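You operate a simulated robot arm through the tools that you are given. There is no shell and no other tool.

You are at the controls of a simulated robot arm. One attempt, no reset.

TASK
Clear the blocked yellow nozzle with the orange plunger and rack it again.
Fine: nozzle in the cradle, cradle home, plunge; back in its own hole, cradle home; drop nothing.
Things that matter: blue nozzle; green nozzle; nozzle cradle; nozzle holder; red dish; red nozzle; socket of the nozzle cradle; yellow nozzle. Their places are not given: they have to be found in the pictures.

It is judged by the outcome, as a careful person would: the job done as asked, and still so three seconds after it is handed in. It fails if anything else is knocked over, pushed out of place, dropped, spilled or broken.

THE ROBOT
A 7-joint arm with a two-finger parallel gripper, fixed in place. Base frame: the origin is at the foot of the arm, x ahead of it, y to its left, z up; the work surface is at about z = 0.86. Readings come in m, rad, newtons and seconds.
With the tool pointing down near the work surface it reaches from about 0.3 to 0.7 m from the base axis. Its first joint turns from -1.152 to 1.152 rad. Payload 1.57 kg.
The TCP is the grasp point between the finger pads, 0.03 m short of the fingertips. In the tool frame z runs along the fingers and y along their closing line. Largest opening 0.11 m; finger width 0.024, thickness 0.012; the body of the gripper, 0.048 by 0.112 m, starts 0.078 m behind the TCP.
Orientation is that of the tool frame in the base frame, as a unit quaternion [x, y, z, w]. With the fingers straight down and closing along the base's y, the tool's x points along the base's -x, its y along +y and its z along -z.

THE INTERFACE
- The arm moves only by the tool servo_tool. Its argument "moves" is a list of rows, each a list of 7 numbers: the shift along the base's x, y, z in m, then the turn, a rotation vector about the base's x, y, z in rad, then the closure, from 0 (fully open) to 1 (shut). In form: [[x, y, z, rx, ry, rz, jaw], ...]. A call has 1 to 20 rows; each row shifts and turns the commanded pose from where the row before left it. A row lasts 0.2 s, in which the tool goes at most 0.05 m and 0.15 rad; a call with a longer step from one row to the next is refused whole, and so is a gripper value outside its range. A pose out of reach is approached as far as the arm can. The call stops where the force on the tool passes 40 N (or 10 N more than at its start, if that is more) or the arm is blocked; 0.2 s more then pass. Each finger travels about 0.108 m/s and halts on what it meets, pressing with about 32 N; the grip force reading is that of the motor and also rises with nothing between the fingers. The clock runs only during rows and for 0.2 s after the last one: add rows that do not move to give the fingers time. The reply holds the time, the measured pose of the TCP, the force on the tool along the base axes, the opening and the grip force, in the units named above and with some noise, with the torque about the TCP (base axes, N m) and any sound that the robot's microphone picked up, and new pictures: "views" is both (left out), scene, wrist or none.
- Cameras (640 x 400 px; columns grow to the right, rows downward): "scene" is fixed at [0.1262, -0.3714, 1.4122]; the picture's right is [0.98, -0.17, 0.00], its down [-0.09, -0.49, -0.87] and it looks along [0.15, 0.85, -0.50] (base axes); focal length 224 px, centre (320, 200). "wrist" rides on the gripper at [0.07, 0.016, -0.141] in the tool frame; the picture's right is [-0.23, 0.97, 0.00], its down [-0.86, -0.20, -0.48] and it looks along [-0.47, -0.11, 0.88] (tool axes); focal length 222 px, centre (320, 200).
- probe_pixels(camera, pixels): for up to 12 pixels [column, row] of the newest picture of that camera ("zoom" is the newest enlarged one), the place [x, y, z] in the base frame of the surface seen there, good to about 0.002 m. No time passes.
- inspect(camera, box): a new picture of the part [left, top, right, bottom] of that camera's present view, enlarged. No time passes.
- job_done(): hands the job in; it is judged then, once.

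Open the gripper and draw the arm clear of the work before you hand the job in, unless the task says otherwise.

The tools are called as a command line: name --pt "numbers of a row" for each row, then --argument value for the rest, lists and objects as JSON in quotes. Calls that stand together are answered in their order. servo_tool: Moves the arm, as the interface text tells. Its arguments: {"type":"object","properties":{"moves":{"type":"array","items":{"type":"array","items":{"type":"number"}}},"views":{"type":"string","enum":["both","scene","wrist","none"]}},"required":["moves"]} The other tools are called the same way: probe_pixels (camera, pixels) gives the place of the surface under pixels of a picture; inspect (camera, box) takes an enlarged picture of a part of a camera's view; job_done () hands the job in.

At the start:

```text
t: 0.0
position: [0.3721, 0.0126, 1.3294]
tool_rot: [0.0, 1.0, 0.0, 0.0]
contact_force: [-0.5, 0.0, -0.2]
moment: [0.03, -0.01, 0.03]
width: 0.1102
grip_force: 0.1
```

scene: 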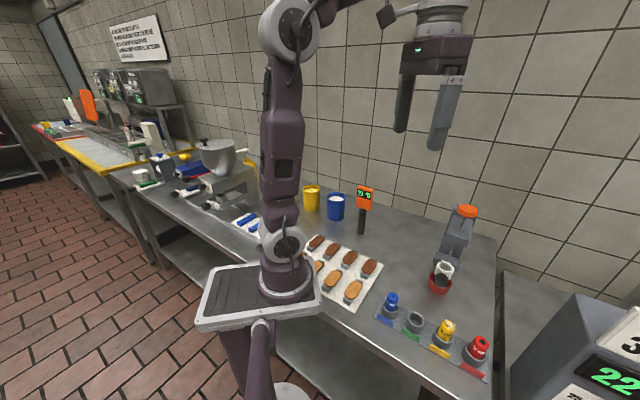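
wrist: 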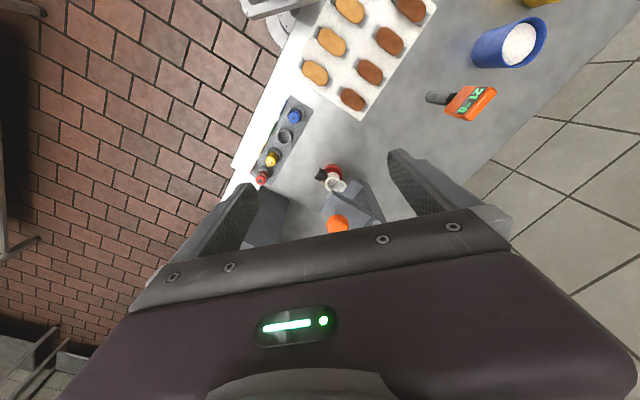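

I start by looking closer at the nozzle holder (scene about 430,335) and the plunger stand (scene about 455,245).

inspect --camera "scene" --box '[360, 190, 520, 290]'

inspect --camera "scene" --box '[360, 280, 520, 380]'

inspect --camera "wrist" --box '[230, 90, 390, 240]'

```text
4.00 times, centred on (440, 240) of scene
```

zoom: 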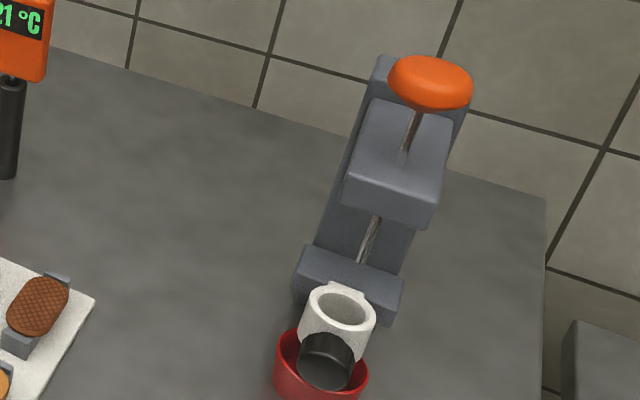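

```text
4.00 times, centred on (440, 330) of scene
```

zoom: 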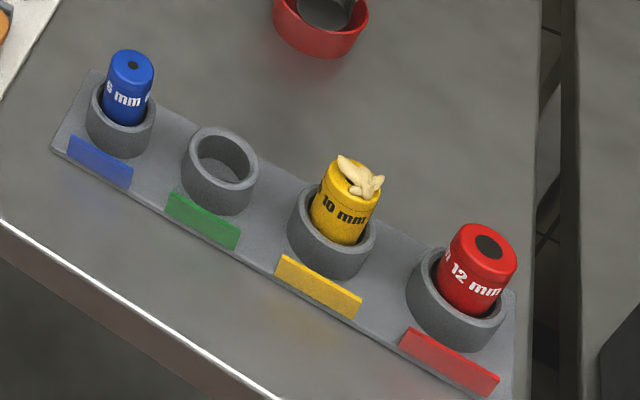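

```text
2.67 times, centred on (310, 165) of wrist
```

zoom: 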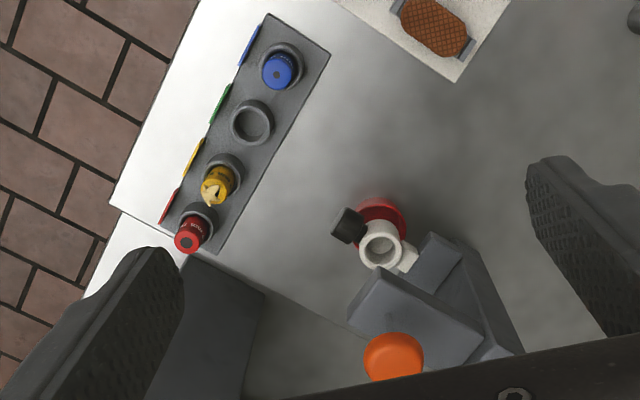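

The green hole is empty, and the cradle (white ring with a black knob) sits by the red dish. I measure several points in these views to get positions.

inspect --camera "scene" --box '[410, 240, 474, 300]'

probe_pixels --camera "scene" --pixels '[[391, 296], [416, 318], [445, 330], [479, 345], [467, 212], [458, 225], [447, 262], [445, 268], [441, 280], [432, 290], [460, 230], [420, 250]]'

probe_pixels --camera "wrist" --pixels '[[294, 116], [285, 136], [271, 159], [261, 178], [338, 223], [335, 185], [320, 174], [331, 168], [345, 205], [352, 190], [334, 185], [365, 200]]'

```text
6.67 times, centred on (442, 270) of scene
```

zoom: 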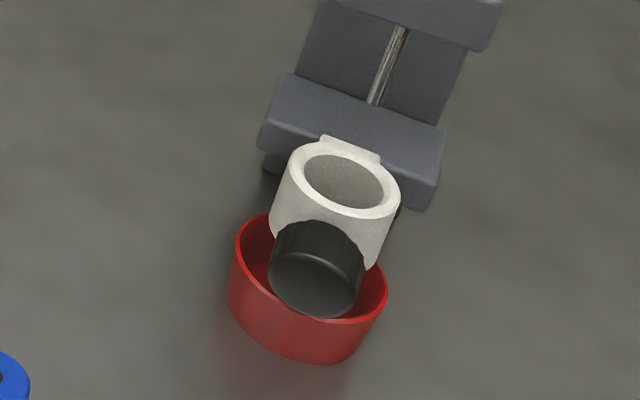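

```text
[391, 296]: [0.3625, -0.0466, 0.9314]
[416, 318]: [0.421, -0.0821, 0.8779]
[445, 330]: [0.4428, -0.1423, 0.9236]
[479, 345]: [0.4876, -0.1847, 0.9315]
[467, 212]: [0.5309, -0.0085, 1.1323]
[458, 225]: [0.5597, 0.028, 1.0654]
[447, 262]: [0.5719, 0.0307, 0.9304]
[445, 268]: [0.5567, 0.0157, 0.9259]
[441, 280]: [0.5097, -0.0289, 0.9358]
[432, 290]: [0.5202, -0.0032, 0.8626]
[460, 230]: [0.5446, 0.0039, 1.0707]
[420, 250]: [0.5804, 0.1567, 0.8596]
```

```text
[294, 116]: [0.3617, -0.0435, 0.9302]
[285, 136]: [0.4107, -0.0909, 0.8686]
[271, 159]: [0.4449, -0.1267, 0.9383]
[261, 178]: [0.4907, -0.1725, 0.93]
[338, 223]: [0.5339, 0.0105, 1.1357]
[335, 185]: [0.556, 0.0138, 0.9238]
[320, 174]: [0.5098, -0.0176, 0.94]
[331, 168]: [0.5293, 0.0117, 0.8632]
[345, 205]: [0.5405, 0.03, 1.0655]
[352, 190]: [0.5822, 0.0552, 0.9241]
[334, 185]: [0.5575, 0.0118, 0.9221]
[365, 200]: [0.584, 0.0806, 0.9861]
```

The plunger stand is around (0.55, 0.02) with the cradle ring about z 0.93 and the orange knob at z 1.136. I tilt the wrist camera forward and lower it to see the stand, rod tip and socket more from the side.

servo_tool --pt "0 -0.02 -0.02 0 -0.15 0 0" --pt "0 -0.02 -0.03 0 -0.15 0 0" --pt "0 -0.02 -0.03 0 -0.15 0 0" --pt "0 -0.02 -0.03 0 -0.1 0 0" --views "both"

```text
t: 1.0
position: [0.3703, -0.069, 1.2162]
tool_rot: [-0.001, 0.962, 0.0, 0.272]
contact_force: [-0.4, -0.2, -0.3]
moment: [-0.01, -0.02, 0.02]
width: 0.1099
grip_force: 0.1
```

scene: 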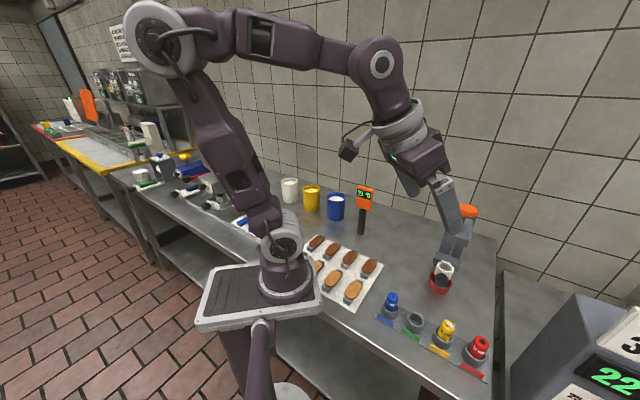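
wrist: 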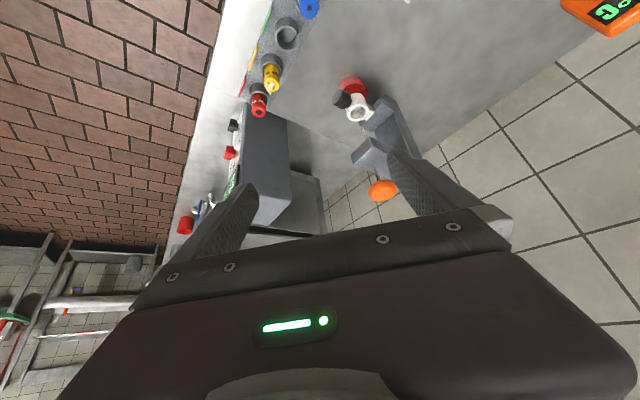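

The wrist picture is upside down relative to the world; the stand is at about (370,130). I enlarge it.

inspect --camera "wrist" --box '[310, 60, 438, 210]'

inspect --camera "wrist" --box '[230, 0, 330, 130]'

```text
2.67 times, centred on (374, 135) of wrist
```

zoom: 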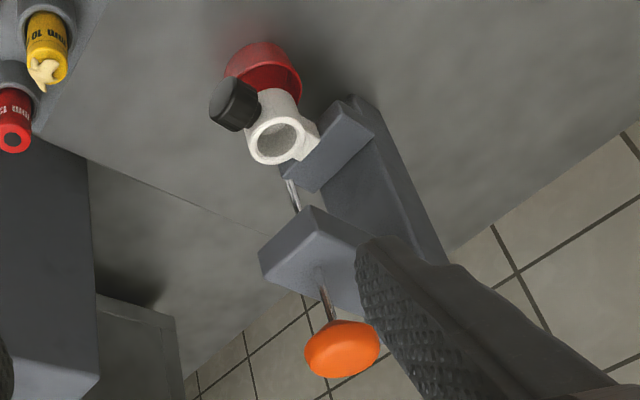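

```text
3.08 times, centred on (280, 65) of wrist
```

zoom: 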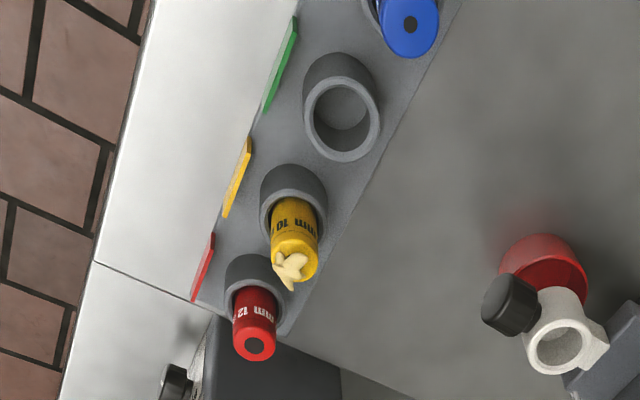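

The rod's axis seems to run into the ring's centre, so the cradle may already be home. I probe exact points on the cradle, rod, knob and holder.

inspect --camera "wrist" --box '[325, 60, 405, 140]'

```text
5.00 times, centred on (365, 100) of wrist
```

zoom: 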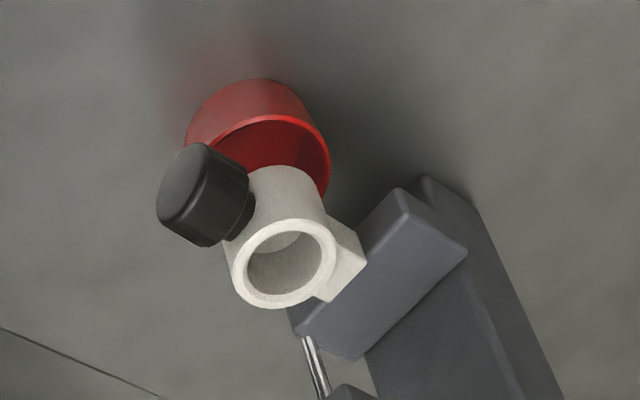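

probe_pixels --camera "zoom" --pixels '[[240, 262], [328, 262], [284, 226], [270, 299], [293, 242], [178, 190], [212, 165], [345, 245], [400, 240], [310, 345], [325, 385], [260, 118]]'

inspect --camera "wrist" --box '[345, 130, 425, 210]'

```text
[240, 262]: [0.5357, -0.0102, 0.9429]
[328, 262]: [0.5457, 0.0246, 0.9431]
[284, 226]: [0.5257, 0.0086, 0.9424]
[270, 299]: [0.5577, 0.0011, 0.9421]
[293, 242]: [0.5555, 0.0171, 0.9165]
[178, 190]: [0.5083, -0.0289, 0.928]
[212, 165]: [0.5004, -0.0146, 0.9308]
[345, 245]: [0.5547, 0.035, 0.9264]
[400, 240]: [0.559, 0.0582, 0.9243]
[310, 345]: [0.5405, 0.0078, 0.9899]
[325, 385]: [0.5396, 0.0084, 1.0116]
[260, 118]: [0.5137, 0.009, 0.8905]
```

```text
5.00 times, centred on (385, 170) of wrist
```

zoom: 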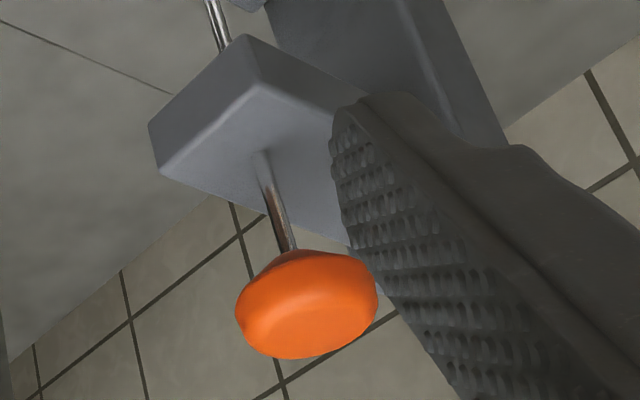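

The ring top is z≈0.943 at (0.541, 0.006) and the rod is at (0.540, 0.008), so the cradle is home now and must come out for loading. I check the block, tab and handle geometry from the scene camera.

inspect --camera "scene" --box '[418, 245, 466, 295]'

```text
8.00 times, centred on (442, 270) of scene
```

zoom: 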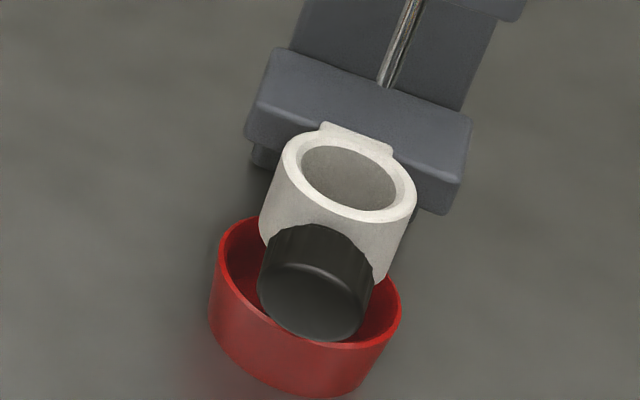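

probe_pixels --camera "zoom" --pixels '[[280, 60], [262, 105], [465, 130], [445, 180], [325, 128], [392, 150], [310, 250], [310, 300], [275, 260], [360, 280], [290, 190], [400, 215]]'

probe_pixels --camera "wrist" --pixels '[[378, 180], [382, 196], [350, 150], [360, 158], [375, 145], [272, 78], [258, 104], [285, 35], [247, 60], [240, 85], [262, 35], [305, 12]]'

```text
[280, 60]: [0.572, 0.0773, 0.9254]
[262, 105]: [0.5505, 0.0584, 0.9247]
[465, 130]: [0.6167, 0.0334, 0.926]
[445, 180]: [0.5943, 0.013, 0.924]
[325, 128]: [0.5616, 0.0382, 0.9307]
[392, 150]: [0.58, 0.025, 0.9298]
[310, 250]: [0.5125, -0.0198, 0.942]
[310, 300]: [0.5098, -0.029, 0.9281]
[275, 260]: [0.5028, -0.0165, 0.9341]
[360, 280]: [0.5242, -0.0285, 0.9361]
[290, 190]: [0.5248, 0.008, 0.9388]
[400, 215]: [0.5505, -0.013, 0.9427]
```

```text
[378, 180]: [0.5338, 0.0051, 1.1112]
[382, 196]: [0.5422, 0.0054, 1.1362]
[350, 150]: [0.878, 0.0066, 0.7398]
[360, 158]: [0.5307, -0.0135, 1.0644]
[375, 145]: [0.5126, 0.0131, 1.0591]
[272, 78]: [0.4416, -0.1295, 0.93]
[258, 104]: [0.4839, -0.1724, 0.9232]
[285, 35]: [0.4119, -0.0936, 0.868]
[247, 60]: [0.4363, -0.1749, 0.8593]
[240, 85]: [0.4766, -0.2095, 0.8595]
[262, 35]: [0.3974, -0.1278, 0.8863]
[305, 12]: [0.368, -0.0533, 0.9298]
```

The stand faces about d=(-0.72,-0.69): block edge, tab, ring and black handle all line up along it, so the cradle should pull out along d by its handle. I turn the gripper about 44° so that it closes across the handle, and go to a spot in front of and above it.

servo_tool --pt "0.0 0.0 -0.02 0 0 0.128 0.2" --pt "0.02 0.002 -0.03 0 0 0.128 0.45" --pt "0.02 0.002 -0.03 0 0 0.128 0.45" --pt "0.02 0.002 -0.03 0 0 0.128 0.45" --pt "0.02 0.002 -0.03 0 0 0.128 0.45" --pt "0.02 0.002 -0.03 0 0 0.128 0.45" --pt "0 0 0 -0.0695 0.0719 0 0.45" --views "both"

```text
t: 2.6
position: [0.4723, -0.055, 1.0473]
tool_rot: [-0.366, 0.903, 0.084, 0.207]
contact_force: [0.3, 0.5, -0.1]
moment: [0.0, -0.02, -0.01]
width: 0.0604
grip_force: 0.1
```

scene: 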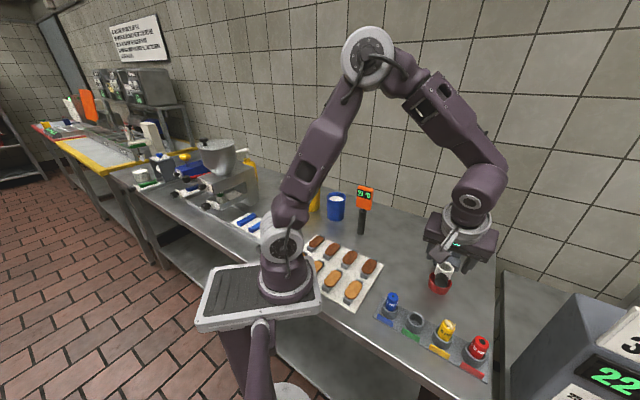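
wrist: 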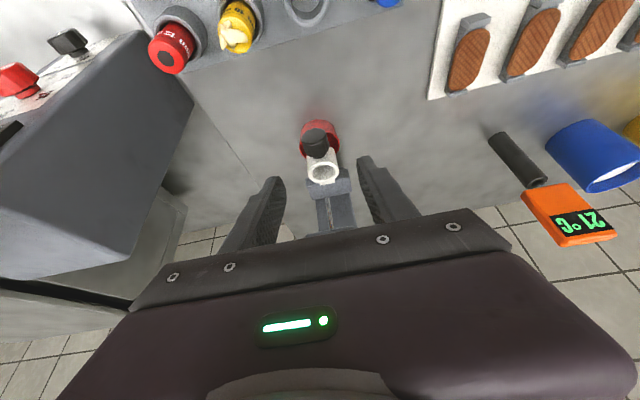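

Aligned: the handle (318,140), ring (323,170) and block (330,185) line up in the wrist picture. I zoom in to measure the handle and socket.

inspect --camera "wrist" --box '[285, 110, 365, 200]'

inspect --camera "wrist" --box '[140, 0, 340, 80]'

```text
4.44 times, centred on (325, 155) of wrist
```

zoom: 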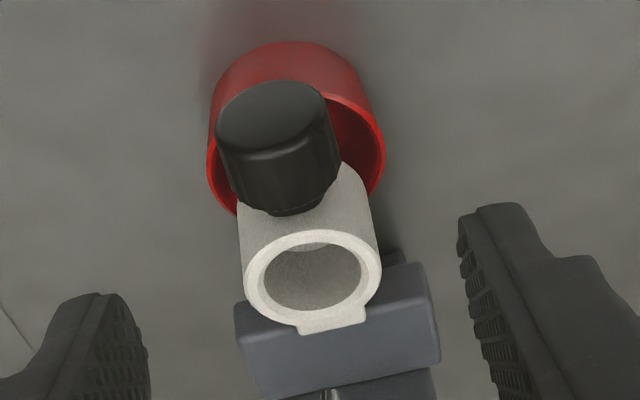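

```text
3.20 times, centred on (240, 40) of wrist
```

zoom: 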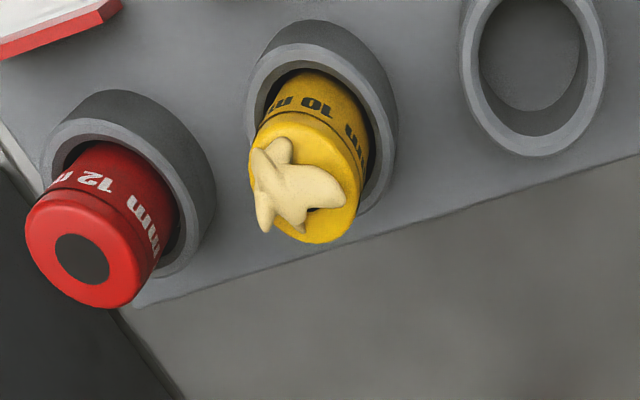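

I measure the yellow nozzle, its cup and the red nozzle in this newest zoom, plus handle points in the plain wrist view.

probe_pixels --camera "zoom" --pixels '[[300, 238], [352, 205], [256, 150], [330, 225], [250, 80], [395, 120], [318, 30], [340, 125], [530, 60], [468, 40], [600, 80], [535, 148]]'

probe_pixels --camera "wrist" --pixels '[[312, 130], [320, 146], [308, 145], [328, 142], [321, 157], [315, 135], [312, 168], [336, 170], [322, 164], [327, 183], [334, 167], [318, 122]]'

```text
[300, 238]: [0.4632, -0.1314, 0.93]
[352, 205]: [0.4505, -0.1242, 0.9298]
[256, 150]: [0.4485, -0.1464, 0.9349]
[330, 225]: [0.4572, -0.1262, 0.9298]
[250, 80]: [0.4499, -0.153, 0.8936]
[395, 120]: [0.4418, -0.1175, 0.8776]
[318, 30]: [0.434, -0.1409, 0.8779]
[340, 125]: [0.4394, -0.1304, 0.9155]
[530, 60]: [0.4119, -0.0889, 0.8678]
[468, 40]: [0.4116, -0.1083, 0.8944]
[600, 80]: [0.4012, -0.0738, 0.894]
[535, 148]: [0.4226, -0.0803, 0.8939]
```

```text
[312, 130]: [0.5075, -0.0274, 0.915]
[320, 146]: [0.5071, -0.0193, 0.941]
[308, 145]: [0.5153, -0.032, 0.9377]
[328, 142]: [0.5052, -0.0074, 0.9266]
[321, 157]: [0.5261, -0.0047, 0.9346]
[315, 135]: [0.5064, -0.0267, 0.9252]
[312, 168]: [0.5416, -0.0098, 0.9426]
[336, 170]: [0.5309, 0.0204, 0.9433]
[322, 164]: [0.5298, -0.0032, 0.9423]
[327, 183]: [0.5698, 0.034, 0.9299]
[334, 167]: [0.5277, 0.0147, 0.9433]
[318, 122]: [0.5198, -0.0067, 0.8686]
```

Cup top is z≈0.894, nozzle top 0.930; the handle end is ~0.047 m out from the ring centre, axis z≈0.928. I advance along the tool axis so that the open fingers straddle the handle, without closing yet.

servo_tool --pt "0.011 0.009 -0.03 0 0 0 0.45" --pt "0.011 0.009 -0.03 0 0 0 0.45" --pt "0.01 0.008 -0.028 0 0 0 0.45" --pt "0.0084 0.0072 -0.0223 0 0 0 0.45" --views "both"

```text
t: 3.6
position: [0.5127, -0.025, 0.938]
tool_rot: [-0.365, 0.904, 0.084, 0.207]
contact_force: [-0.2, 0.2, 0.0]
moment: [-0.03, -0.04, -0.01]
width: 0.0605
grip_force: 0.1
```

scene: 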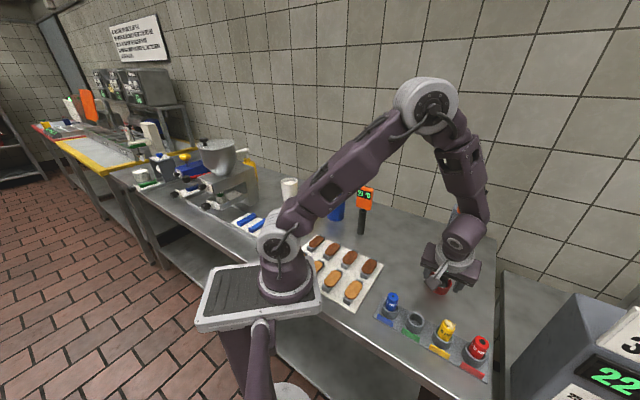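
wrist: 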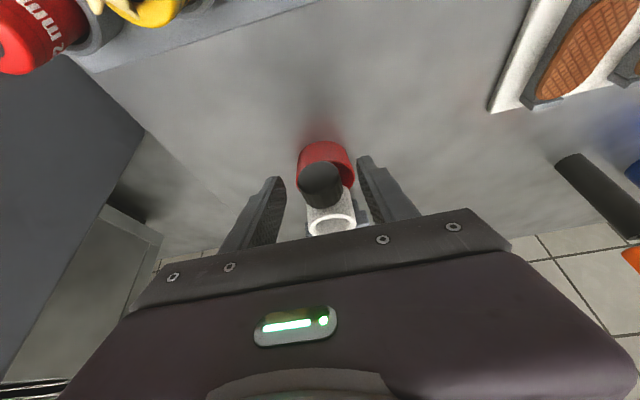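

The handle (320,185) is centred between the finger tips (285 and 358). I close on it now.

servo_tool --pt "0 0 0 0 0 0 0.65" --pt "0 0 0 0 0 0 0.8" --pt "0 0 0 0 0 0 0.8" --pt "0 0 0 0 0 0 0.8" --views "wrist"

```text
t: 4.6
position: [0.5122, -0.0255, 0.9381]
tool_rot: [-0.365, 0.904, 0.083, 0.207]
contact_force: [-1.8, 1.8, -5.9]
moment: [0.04, -0.09, 0.73]
width: 0.0312
grip_force: 40.1
```

wrist: 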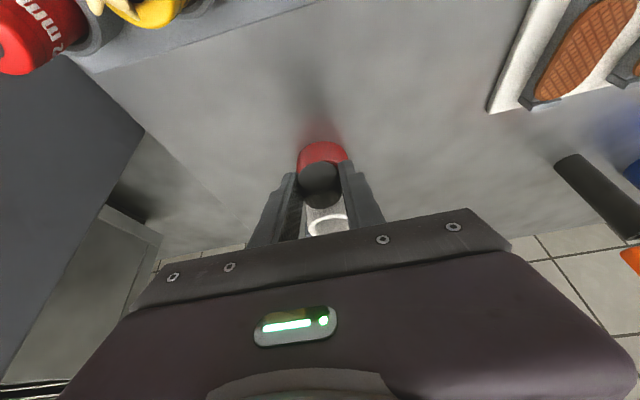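

Gripped at 0.031 m. I pull gently along d in small steps, watching the force.

servo_tool --pt "-0.0036 -0.0035 0 0 0 0 0.8" --pt "-0.0036 -0.0035 0 0 0 0 0.8" --pt "-0.0036 -0.0035 0 0 0 0 0.8" --views "both"

```text
t: 5.4
position: [0.5013, -0.0361, 0.9381]
tool_rot: [-0.364, 0.904, 0.082, 0.208]
contact_force: [3.5, -3.1, 9.1]
moment: [0.27, -0.24, 0.71]
width: 0.0312
grip_force: 40.0
```

scene: 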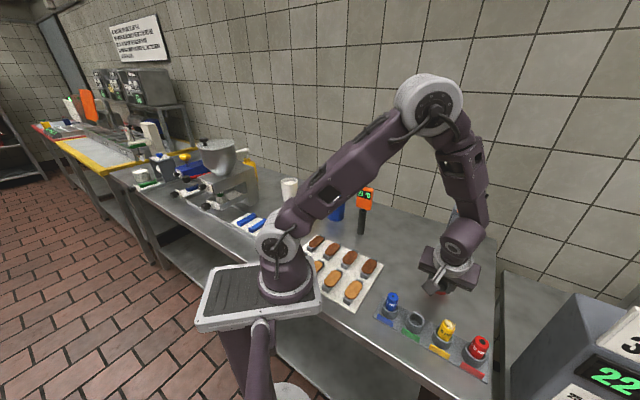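
wrist: 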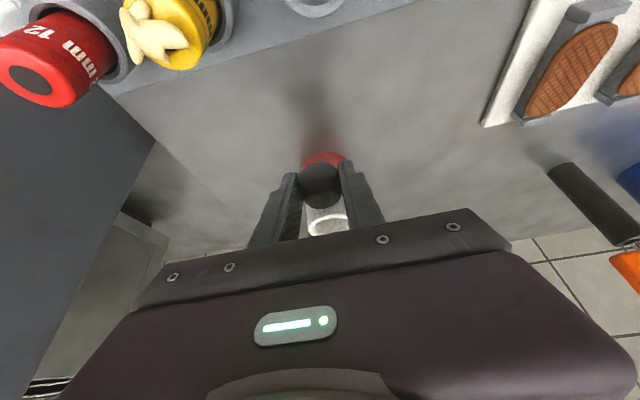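

The ring follows the gripper and the force stays small, so it is a slide along d. I keep pulling in small steps up to its end stop.

servo_tool --pt "-0.0036 -0.0035 0 0 0 0 0.8" --pt "-0.0036 -0.0035 0 0 0 0 0.8" --pt "-0.0036 -0.0035 0 0 0 0 0.8" --pt "-0.0036 -0.0035 0 0 0 0 0.8" --pt "-0.0036 -0.0035 0 0 0 0 0.8" --pt "-0.0036 -0.0035 0 0 0 0 0.8" --views "both"

```text
t: 6.8
position: [0.4811, -0.0561, 0.9374]
tool_rot: [-0.365, 0.904, 0.082, 0.206]
contact_force: [20.5, -19.3, -5.0]
moment: [-0.09, -0.44, 0.49]
width: 0.0313
grip_force: 40.8
```

scene: 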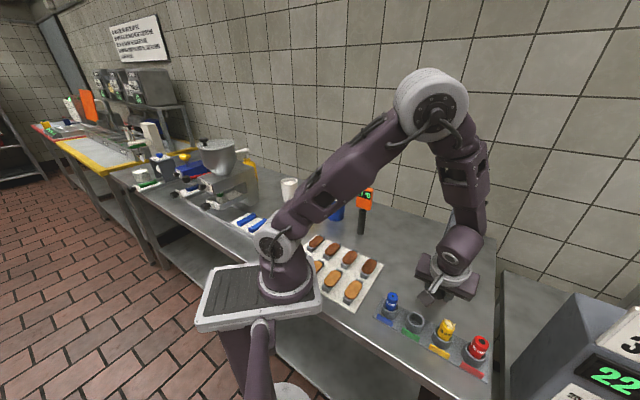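
wrist: 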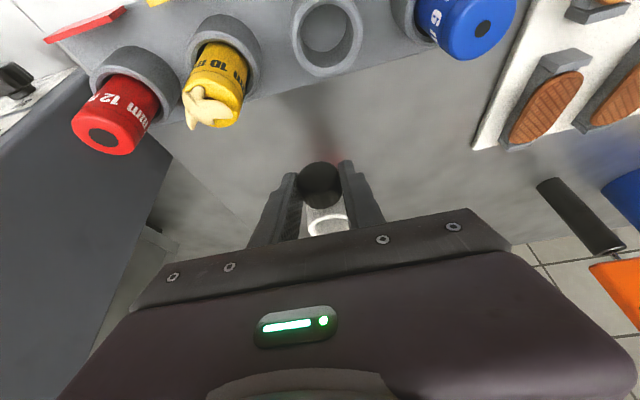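

The lateral force has grown to ~28 N along (+x,-y), so my pull line is slightly off the slide's. I ease the tool sideways 1.5 mm in that direction and read the force again.

servo_tool --pt "0.001 -0.0011 0 0 0 0 0.8" --pt "0 0 0 0 0 0 0.8" --views "none"

```text
t: 7.4
position: [0.4811, -0.0565, 0.9379]
tool_rot: [-0.365, 0.904, 0.083, 0.208]
contact_force: [12.7, -13.5, 2.2]
moment: [-0.59, 0.14, 0.5]
width: 0.0313
grip_force: 39.7
```

Relief of ~10 N for 1.5 mm; the slide direction must be nearer (-0.65,-0.76). I finish the correction, turn the gripper slightly the same way, and continue the pull.

servo_tool --pt "0.001 -0.001 0 0 0 0.03 0.8" --pt "0.0008 -0.0009 0 0 0 0.03 0.8" --pt "0 0 0 0 0 0 0.8" --views "none"

```text
t: 8.2
position: [0.4805, -0.0568, 0.9377]
tool_rot: [-0.392, 0.892, 0.093, 0.203]
contact_force: [-4.7, 6.7, 3.8]
moment: [0.5, -0.02, -1.05]
width: 0.0319
grip_force: 40.1
```

Slightly overcorrected now. I back off part of the turn and read again.

servo_tool --pt "0 0 0 0 0 -0.035 0.8" --pt "0 0 0 0 0 0 0.8" --views "none"

```text
t: 8.8
position: [0.4812, -0.0558, 0.9384]
tool_rot: [-0.378, 0.899, 0.089, 0.205]
contact_force: [-11.9, 12.9, -4.4]
moment: [0.0, 0.12, 0.08]
width: 0.0312
grip_force: 39.9
```

The moment is nulled; now I null the sideways force with a 2.5 mm shift back.

servo_tool --pt "-0.0017 0.0018 0 0 0 0 0.8" --pt "0 0 0 0 0 0 0.8" --views "none"

```text
t: 9.4
position: [0.4808, -0.0558, 0.9385]
tool_rot: [-0.377, 0.899, 0.085, 0.207]
contact_force: [-9.4, 9.3, -4.2]
moment: [-0.01, 0.15, -0.19]
width: 0.0312
grip_force: 40.1
```

Forces are modest now. I continue the pull along about (-0.70,-0.71) in small steps.

servo_tool --pt "-0.0028 -0.0028 0 0 0 0 0.8" --pt "-0.0028 -0.0028 0 0 0 0 0.8" --pt "0 0 0 0 0 0 0.8" --views "wrist"

```text
t: 10.2
position: [0.4753, -0.0622, 0.9383]
tool_rot: [-0.377, 0.899, 0.086, 0.207]
contact_force: [-9.5, 10.8, 20.2]
moment: [0.46, -0.11, -0.28]
width: 0.0307
grip_force: 39.9
```

wrist: 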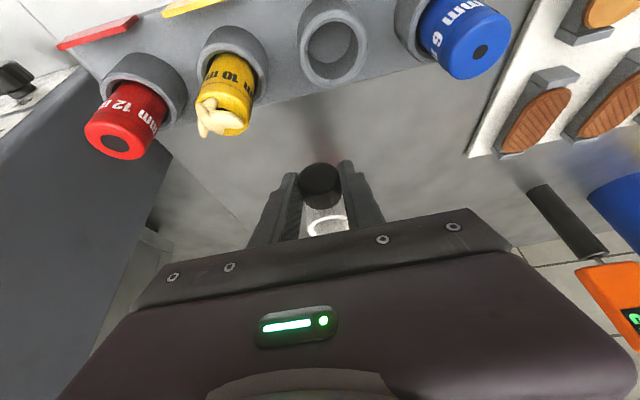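

Now ~52 mm out with the ring still following. I continue a little to see whether there is an end stop.

servo_tool --pt "-0.0025 -0.0025 0 0 0 0 0.8" --pt "-0.0025 -0.0025 0 0 0 0 0.8" --pt "0 0 0 0 0 0 0.8" --views "none"

```text
t: 11.0
position: [0.4715, -0.0663, 0.9382]
tool_rot: [-0.377, 0.899, 0.085, 0.206]
contact_force: [-8.5, 8.7, 20.7]
moment: [0.31, -0.11, -0.2]
width: 0.0311
grip_force: 39.8
```

servo_tool --pt "-0.0025 -0.0025 0.0005 0 0 0 0.8" --pt "-0.0025 -0.0025 0.0005 0 0 0 0.8" --pt "0 0 0 0 0 0 0.8" --views "none"

```text
t: 11.8
position: [0.465, -0.0729, 0.9386]
tool_rot: [-0.376, 0.9, 0.086, 0.205]
contact_force: [-4.8, 2.9, -5.0]
moment: [-0.13, 0.12, -0.2]
width: 0.0313
grip_force: 39.8
```

About 67 mm out; I check with the pictures whether the ring is still following the fingers.

servo_tool --pt "0 0 0 0 0 0 0.8" --views "both"

inspect --camera "scene" --box '[400, 220, 496, 300]'

```text
t: 12.2
position: [0.4657, -0.0723, 0.9382]
tool_rot: [-0.376, 0.9, 0.085, 0.206]
contact_force: [-4.2, 0.9, -12.8]
moment: [-0.28, 0.33, -0.36]
width: 0.0314
grip_force: 40.3
```

scene: 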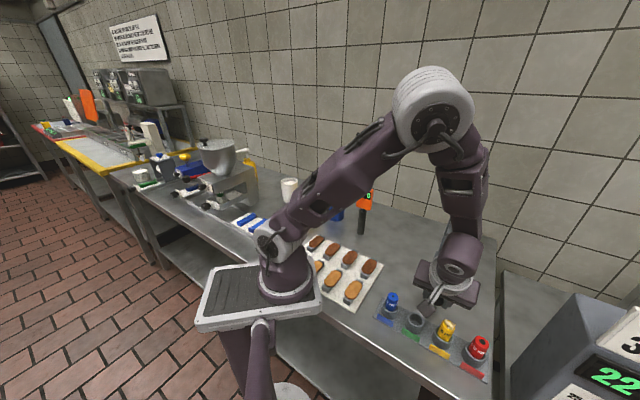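
wrist: 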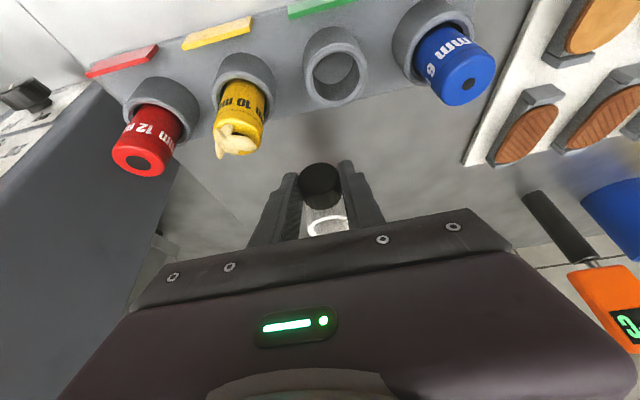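

```text
5.00 times, centred on (448, 260) of scene
```

zoom: 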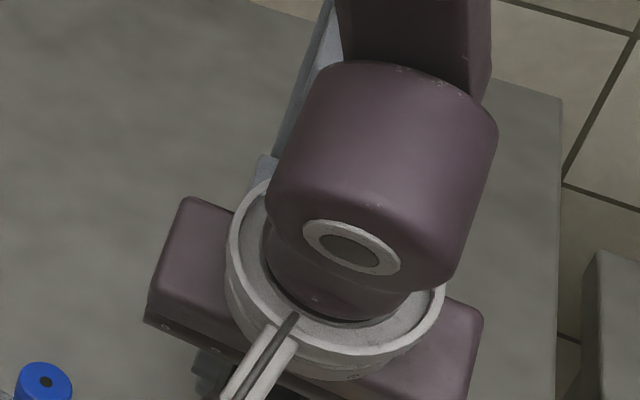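

The ring is still with the fingers at (325,220). I must make sure only the cradle moved and not the stand, so I open the fingers and back off up along the tool axis to look.

servo_tool --pt "0 0 0 0 0 0 0.7" --pt "0 0 0 0 0 0 0.45" --pt "0 0 0 0 0 0 0.45" --pt "-0.009 -0.009 0.027 0 0 0 0.45" --pt "-0.009 -0.009 0.027 0 0 0 0.45" --pt "-0.01 -0.01 0.03 0 0 0 0.45" --pt "-0.02 -0.02 0.04 0 0 0 0.45" --pt "-0.02 -0.02 0.04 0 0 0 0.45" --views "both"

```text
t: 14.0
position: [0.398, -0.1393, 1.1043]
tool_rot: [-0.377, 0.899, 0.086, 0.206]
contact_force: [0.2, -0.3, 0.0]
moment: [0.0, 0.01, -0.01]
width: 0.0604
grip_force: 0.0
```

scene: 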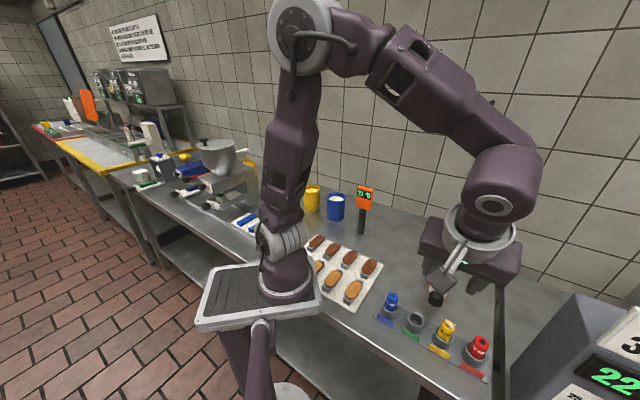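
wrist: 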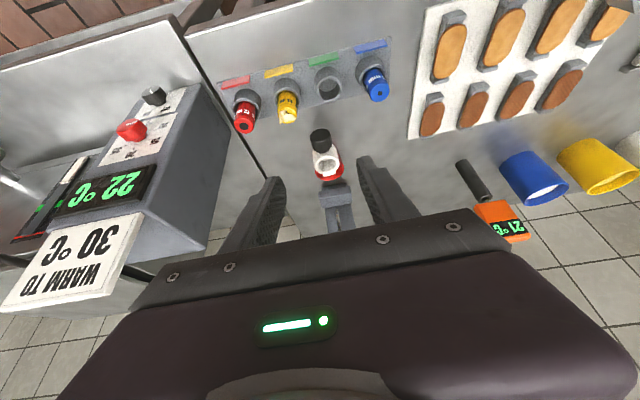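

Now the cradle (325,160) is out in front, while dish (330,175) and block (337,190) stay behind. I zoom in and measure.

inspect --camera "wrist" --box '[285, 120, 375, 230]'

```text
3.64 times, centred on (330, 175) of wrist
```

zoom: 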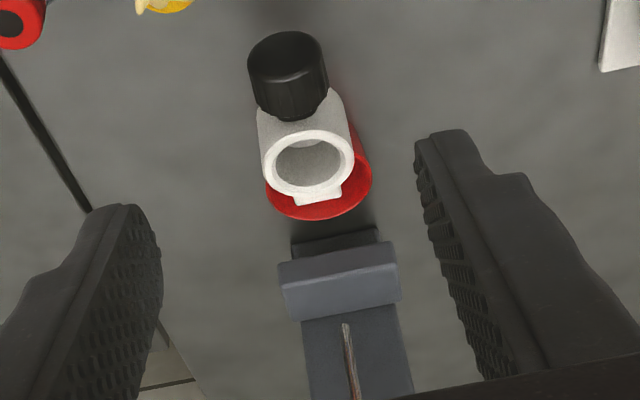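

The tab of the cradle at (320,190 in zoom) no longer touches the block; I measure whether it still floats at its height.

probe_pixels --camera "zoom" --pixels '[[268, 165], [350, 160], [305, 136], [318, 195], [285, 50], [265, 110], [322, 90], [310, 160], [290, 210], [340, 270], [348, 340], [380, 250]]'

inspect --camera "scene" --box '[400, 240, 500, 320]'

```text
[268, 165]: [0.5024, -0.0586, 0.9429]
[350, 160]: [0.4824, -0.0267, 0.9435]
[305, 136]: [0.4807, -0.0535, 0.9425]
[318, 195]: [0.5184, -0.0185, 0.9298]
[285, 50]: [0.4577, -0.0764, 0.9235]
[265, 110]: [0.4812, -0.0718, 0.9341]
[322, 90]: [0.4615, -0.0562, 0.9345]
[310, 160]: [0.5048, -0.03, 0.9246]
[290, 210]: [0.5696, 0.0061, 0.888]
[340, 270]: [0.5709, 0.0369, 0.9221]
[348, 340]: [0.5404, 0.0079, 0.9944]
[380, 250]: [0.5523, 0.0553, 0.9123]
```

```text
5.00 times, centred on (450, 280) of scene
```

zoom: 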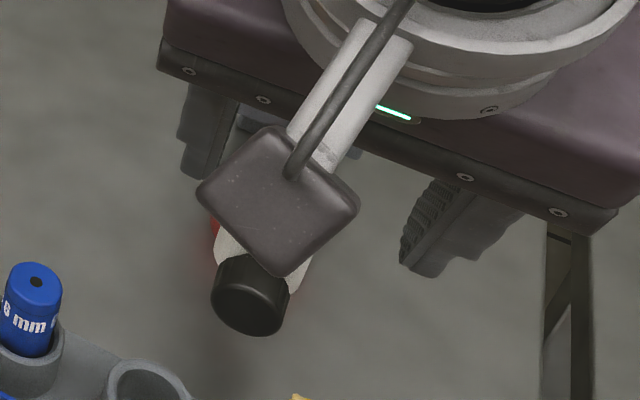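

The ring top is still z=0.943, now centred near (0.493,-0.042): the cradle has slid 68 mm straight along (-0.707,-0.707) on its guide and the stand hasn't moved. Now I measure the nozzle row precisely.

inspect --camera "wrist" --box '[210, 55, 340, 136]'

```text
4.92 times, centred on (275, 96) of wrist
```

zoom: 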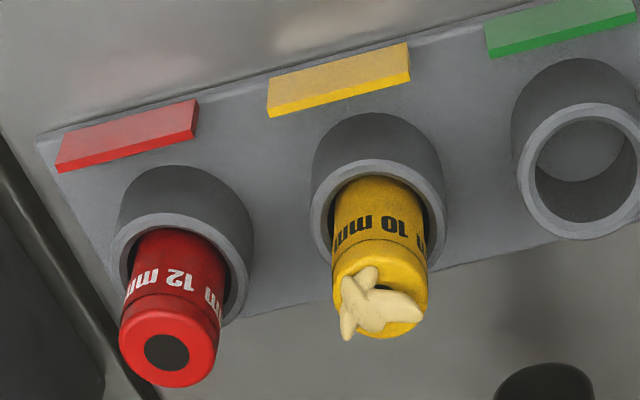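

probe_pixels --camera "zoom" --pixels '[[316, 200], [441, 210], [382, 164], [335, 256], [422, 310], [400, 333], [370, 245], [336, 268], [425, 262], [121, 255], [245, 270], [170, 380]]'

probe_pixels --camera "zoom" --pixels '[[218, 345], [123, 335], [170, 310], [180, 218], [523, 175], [640, 160], [578, 108], [585, 235], [360, 290], [365, 320], [410, 300], [175, 260]]'

```text
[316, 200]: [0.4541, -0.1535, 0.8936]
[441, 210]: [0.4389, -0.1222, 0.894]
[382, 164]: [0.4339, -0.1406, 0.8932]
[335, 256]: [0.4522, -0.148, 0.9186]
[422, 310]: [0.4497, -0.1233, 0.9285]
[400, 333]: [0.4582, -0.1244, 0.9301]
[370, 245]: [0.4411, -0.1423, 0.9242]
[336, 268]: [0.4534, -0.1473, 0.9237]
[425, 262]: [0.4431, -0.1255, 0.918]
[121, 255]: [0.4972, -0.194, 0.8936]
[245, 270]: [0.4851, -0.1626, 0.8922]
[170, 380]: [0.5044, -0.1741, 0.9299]
```

```text
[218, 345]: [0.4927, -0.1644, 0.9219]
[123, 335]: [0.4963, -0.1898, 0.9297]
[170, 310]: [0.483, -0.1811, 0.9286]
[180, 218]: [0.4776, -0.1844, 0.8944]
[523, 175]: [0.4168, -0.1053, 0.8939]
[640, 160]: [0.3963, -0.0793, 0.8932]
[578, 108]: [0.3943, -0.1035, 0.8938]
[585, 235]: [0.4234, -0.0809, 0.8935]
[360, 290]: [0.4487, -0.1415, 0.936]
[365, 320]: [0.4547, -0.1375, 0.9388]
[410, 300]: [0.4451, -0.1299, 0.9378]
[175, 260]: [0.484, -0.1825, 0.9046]
```

Fitting the rims: green hole ≈(0.4085,-0.093), yellow ≈(0.451,-0.135), red ≈(0.493,-0.1775), 60 mm apart; nozzle top 0.930, cup rim 0.894. I keep this orientation (closing along the row), narrow the jaw to ~46 mm and go to a point above the yellow nozzle along the tool axis.

servo_tool --pt "0.004 -0.011 -0.02 0 0 0 0.58" --pt "0.004 -0.011 -0.02 0 0 0 0.58" --pt "0.004 -0.0112 -0.0233 0 0 0 0.58" --pt "0.004 0 -0.02 0 0 0 0.58" --pt "0 0 0 0 0 0 0.58" --views "both"

```text
t: 15.2
position: [0.4142, -0.1736, 1.0187]
tool_rot: [-0.376, 0.899, 0.086, 0.206]
contact_force: [0.3, 0.3, -0.9]
moment: [-0.01, -0.04, 0.0]
width: 0.0462
grip_force: 0.0
```

scene: 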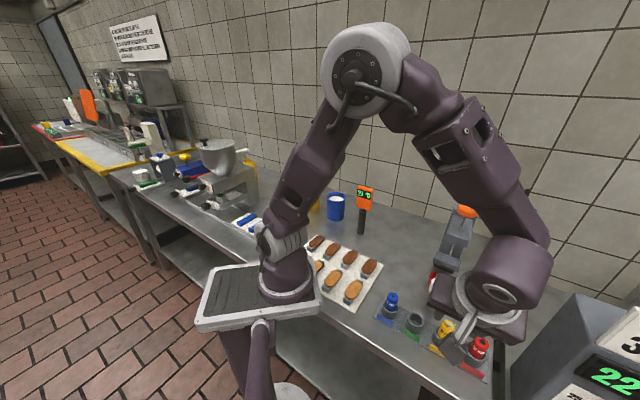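
wrist: 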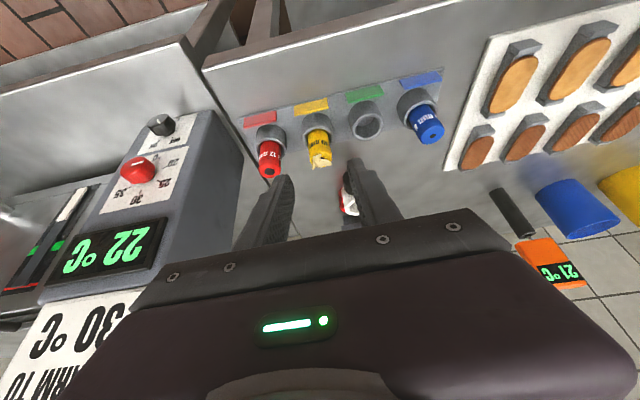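

The yellow nozzle top (320,160) sits between the fingers (tips at ~288 and ~352), roughly centred. I check the warmer's nearest corner and refine the nozzle position.

inspect --camera "wrist" --box '[250, 80, 400, 220]'

probe_pixels --camera "wrist" --pixels '[[208, 112], [240, 160], [235, 230], [190, 240], [225, 140]]'

```text
2.86 times, centred on (325, 150) of wrist
```

zoom: 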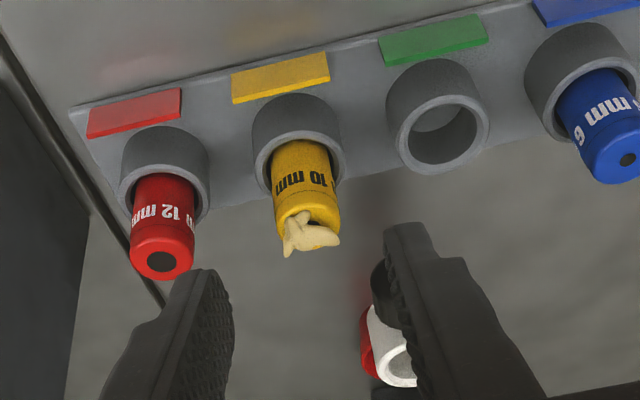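

```text
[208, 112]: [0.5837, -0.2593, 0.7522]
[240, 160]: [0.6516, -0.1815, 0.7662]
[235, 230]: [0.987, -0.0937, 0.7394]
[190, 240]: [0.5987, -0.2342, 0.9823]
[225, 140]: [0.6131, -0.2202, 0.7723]
```

Clear of the warmer (its corner is near (0.60,-0.23)). I descend along the tool axis to straddle the yellow nozzle, tips staying above the cup rim.

servo_tool --pt "0.0076 0.008 -0.022 0 0 0 0.58" --pt "0.0076 0.008 -0.022 0 0 0 0.58" --pt "0.0076 0.008 -0.022 0 0 0 0.58" --views "both"

inspect --camera "wrist" --box '[240, 100, 400, 240]'

```text
t: 16.0
position: [0.4376, -0.1493, 0.9526]
tool_rot: [-0.377, 0.899, 0.086, 0.206]
contact_force: [-0.3, 0.9, -1.2]
moment: [0.01, -0.01, 0.0]
width: 0.0463
grip_force: 0.1
```

scene: 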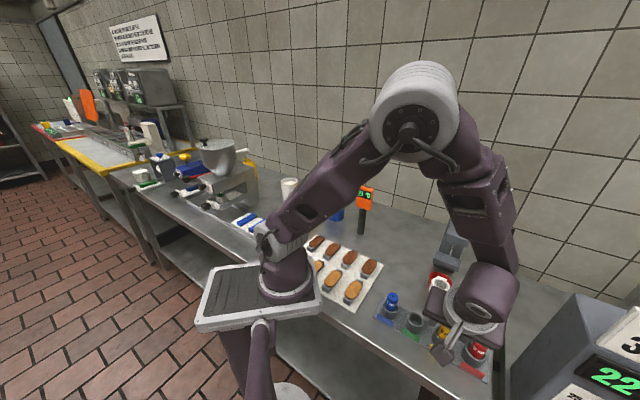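
wrist: 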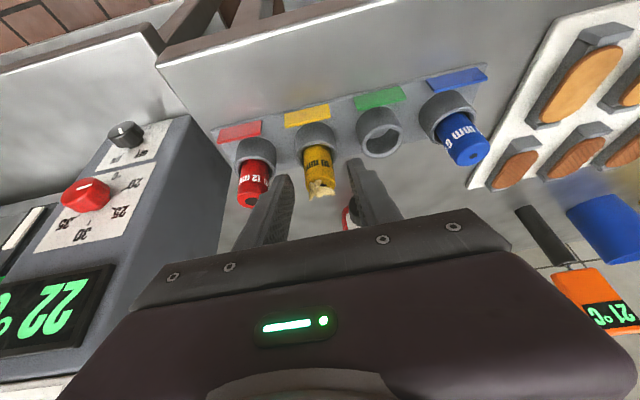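

```text
2.86 times, centred on (320, 170) of wrist
```

zoom: 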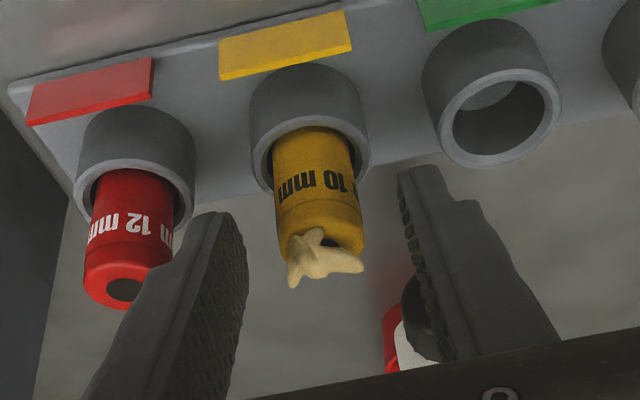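

The nozzle (275–362 in zoom) is centred between the inner pad faces (245, 398). I go the last 22 mm down.

servo_tool --pt "0.0036 0.0039 -0.0108 0 0 0 0.58" --pt "0.0036 0.0039 -0.0108 0 0 0 0.58" --pt "0 0 0 0 0 0 0.58" --views "wrist"

inspect --camera "wrist" --box '[240, 120, 400, 260]'

```text
t: 16.8
position: [0.4428, -0.1415, 0.9312]
tool_rot: [-0.377, 0.899, 0.087, 0.206]
contact_force: [-0.2, 0.5, -1.0]
moment: [-0.03, 0.0, 0.02]
width: 0.0461
grip_force: 0.1
```

wrist: 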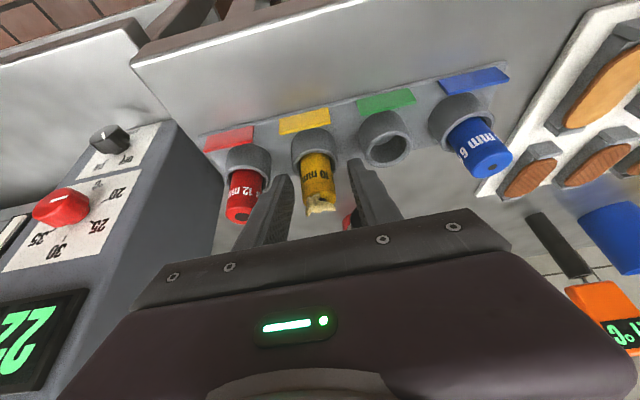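

```text
2.86 times, centred on (320, 190) of wrist
```

zoom: 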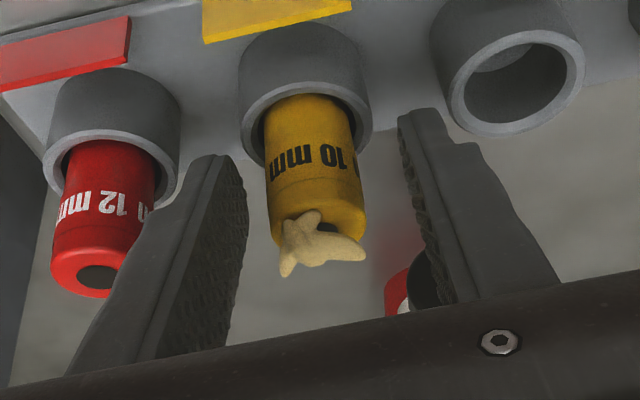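

The nozzle is ~2 mm nearer the red-side finger, so I shift 1.5–2 mm toward red and close gently.

servo_tool --pt "0.0013 -0.0013 0 0 0 0 0.58" --pt "0 0 0 0 0 0 0.66" --pt "0 0 0 0 0 0 0.72" --pt "0 0 0 0 0 0 0.8" --pt "0 0 0 0 0 0 0.85" --pt "0 0 0 0 0 0 0.85" --views "wrist"

inspect --camera "wrist" --box '[240, 120, 400, 260]'

```text
t: 18.2
position: [0.4458, -0.144, 0.9326]
tool_rot: [-0.377, 0.899, 0.086, 0.205]
contact_force: [-0.7, -0.5, -0.2]
moment: [-0.02, 0.01, 0.0]
width: 0.0243
grip_force: 31.9
```

wrist: 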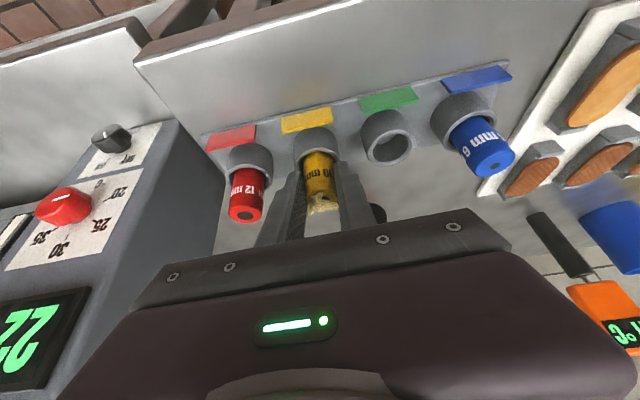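

```text
2.86 times, centred on (320, 190) of wrist
```

zoom: 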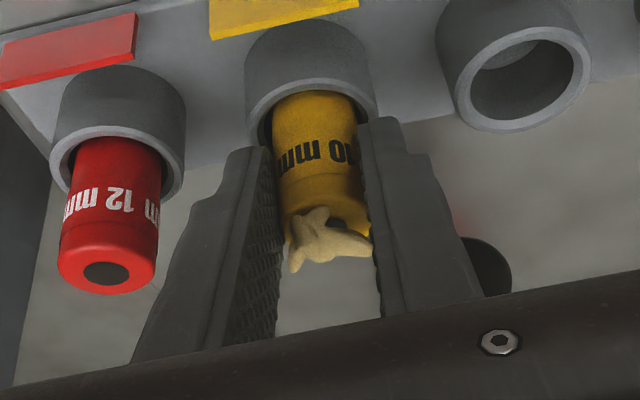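

Gripped at 24 mm, steady 32 N, no side load. I lift straight up slowly, then check.

servo_tool --pt "0 0 0.008 0 0 0 0.85" --pt "0 0 0.01 0 0 0 0.85" --pt "0 0 0.012 0 0 0 0.85" --pt "0 0 0.015 0 0 0 0.85" --pt "0 0 0.02 0 0 0 0.85" --pt "0 0 0.025 0 0 0 0.85" --pt "0 0 0.01 0 0 0 0.85" --pt "0 0 0 0 0 0 0.85" --views "both"

inspect --camera "wrist" --box '[240, 120, 400, 260]'

```text
t: 20.0
position: [0.4466, -0.1424, 1.0322]
tool_rot: [-0.377, 0.899, 0.087, 0.207]
contact_force: [0.4, 0.1, -0.8]
moment: [0.0, -0.01, -0.02]
width: 0.0242
grip_force: 32.3
```

scene: 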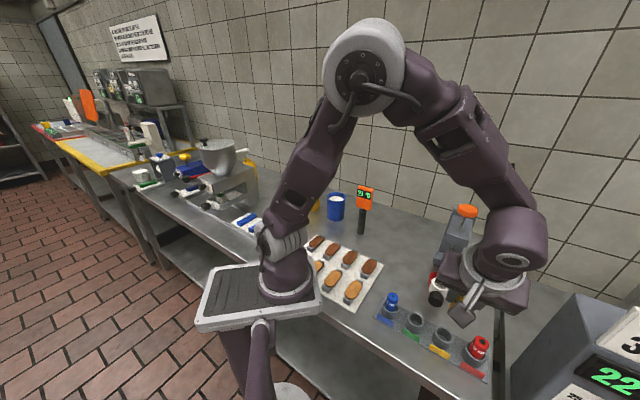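
wrist: 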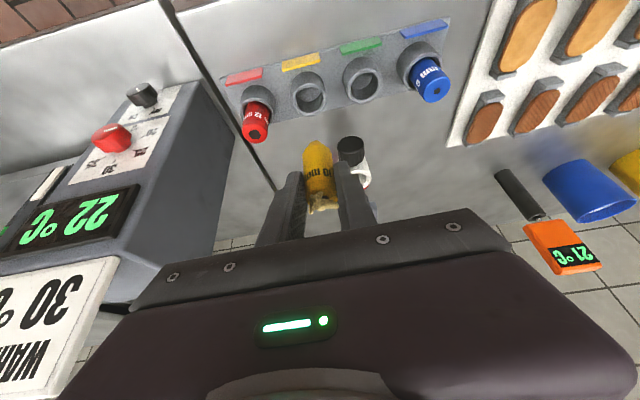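

```text
2.86 times, centred on (320, 190) of wrist
```

zoom: 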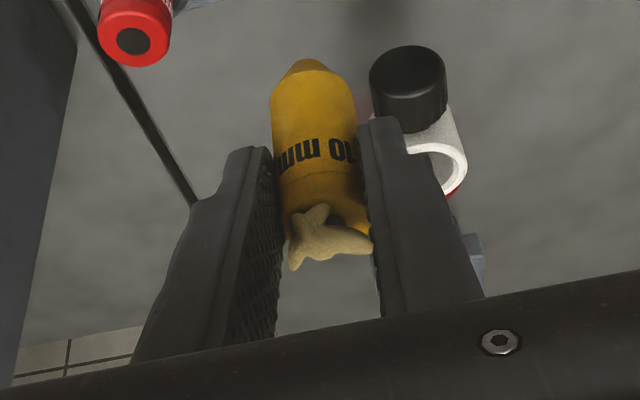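

The nozzle is out and held; it tapers at the bottom. I measure the now-empty yellow hole for the return, and the nozzle's place in the jaw.

inspect --camera "wrist" --box '[270, 50, 390, 130]'

```text
5.00 times, centred on (330, 90) of wrist
```

zoom: 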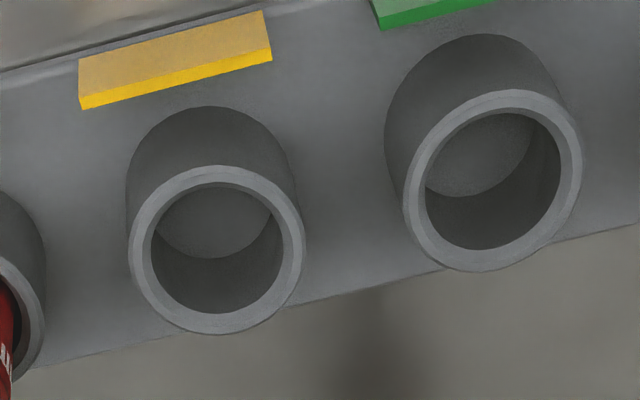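

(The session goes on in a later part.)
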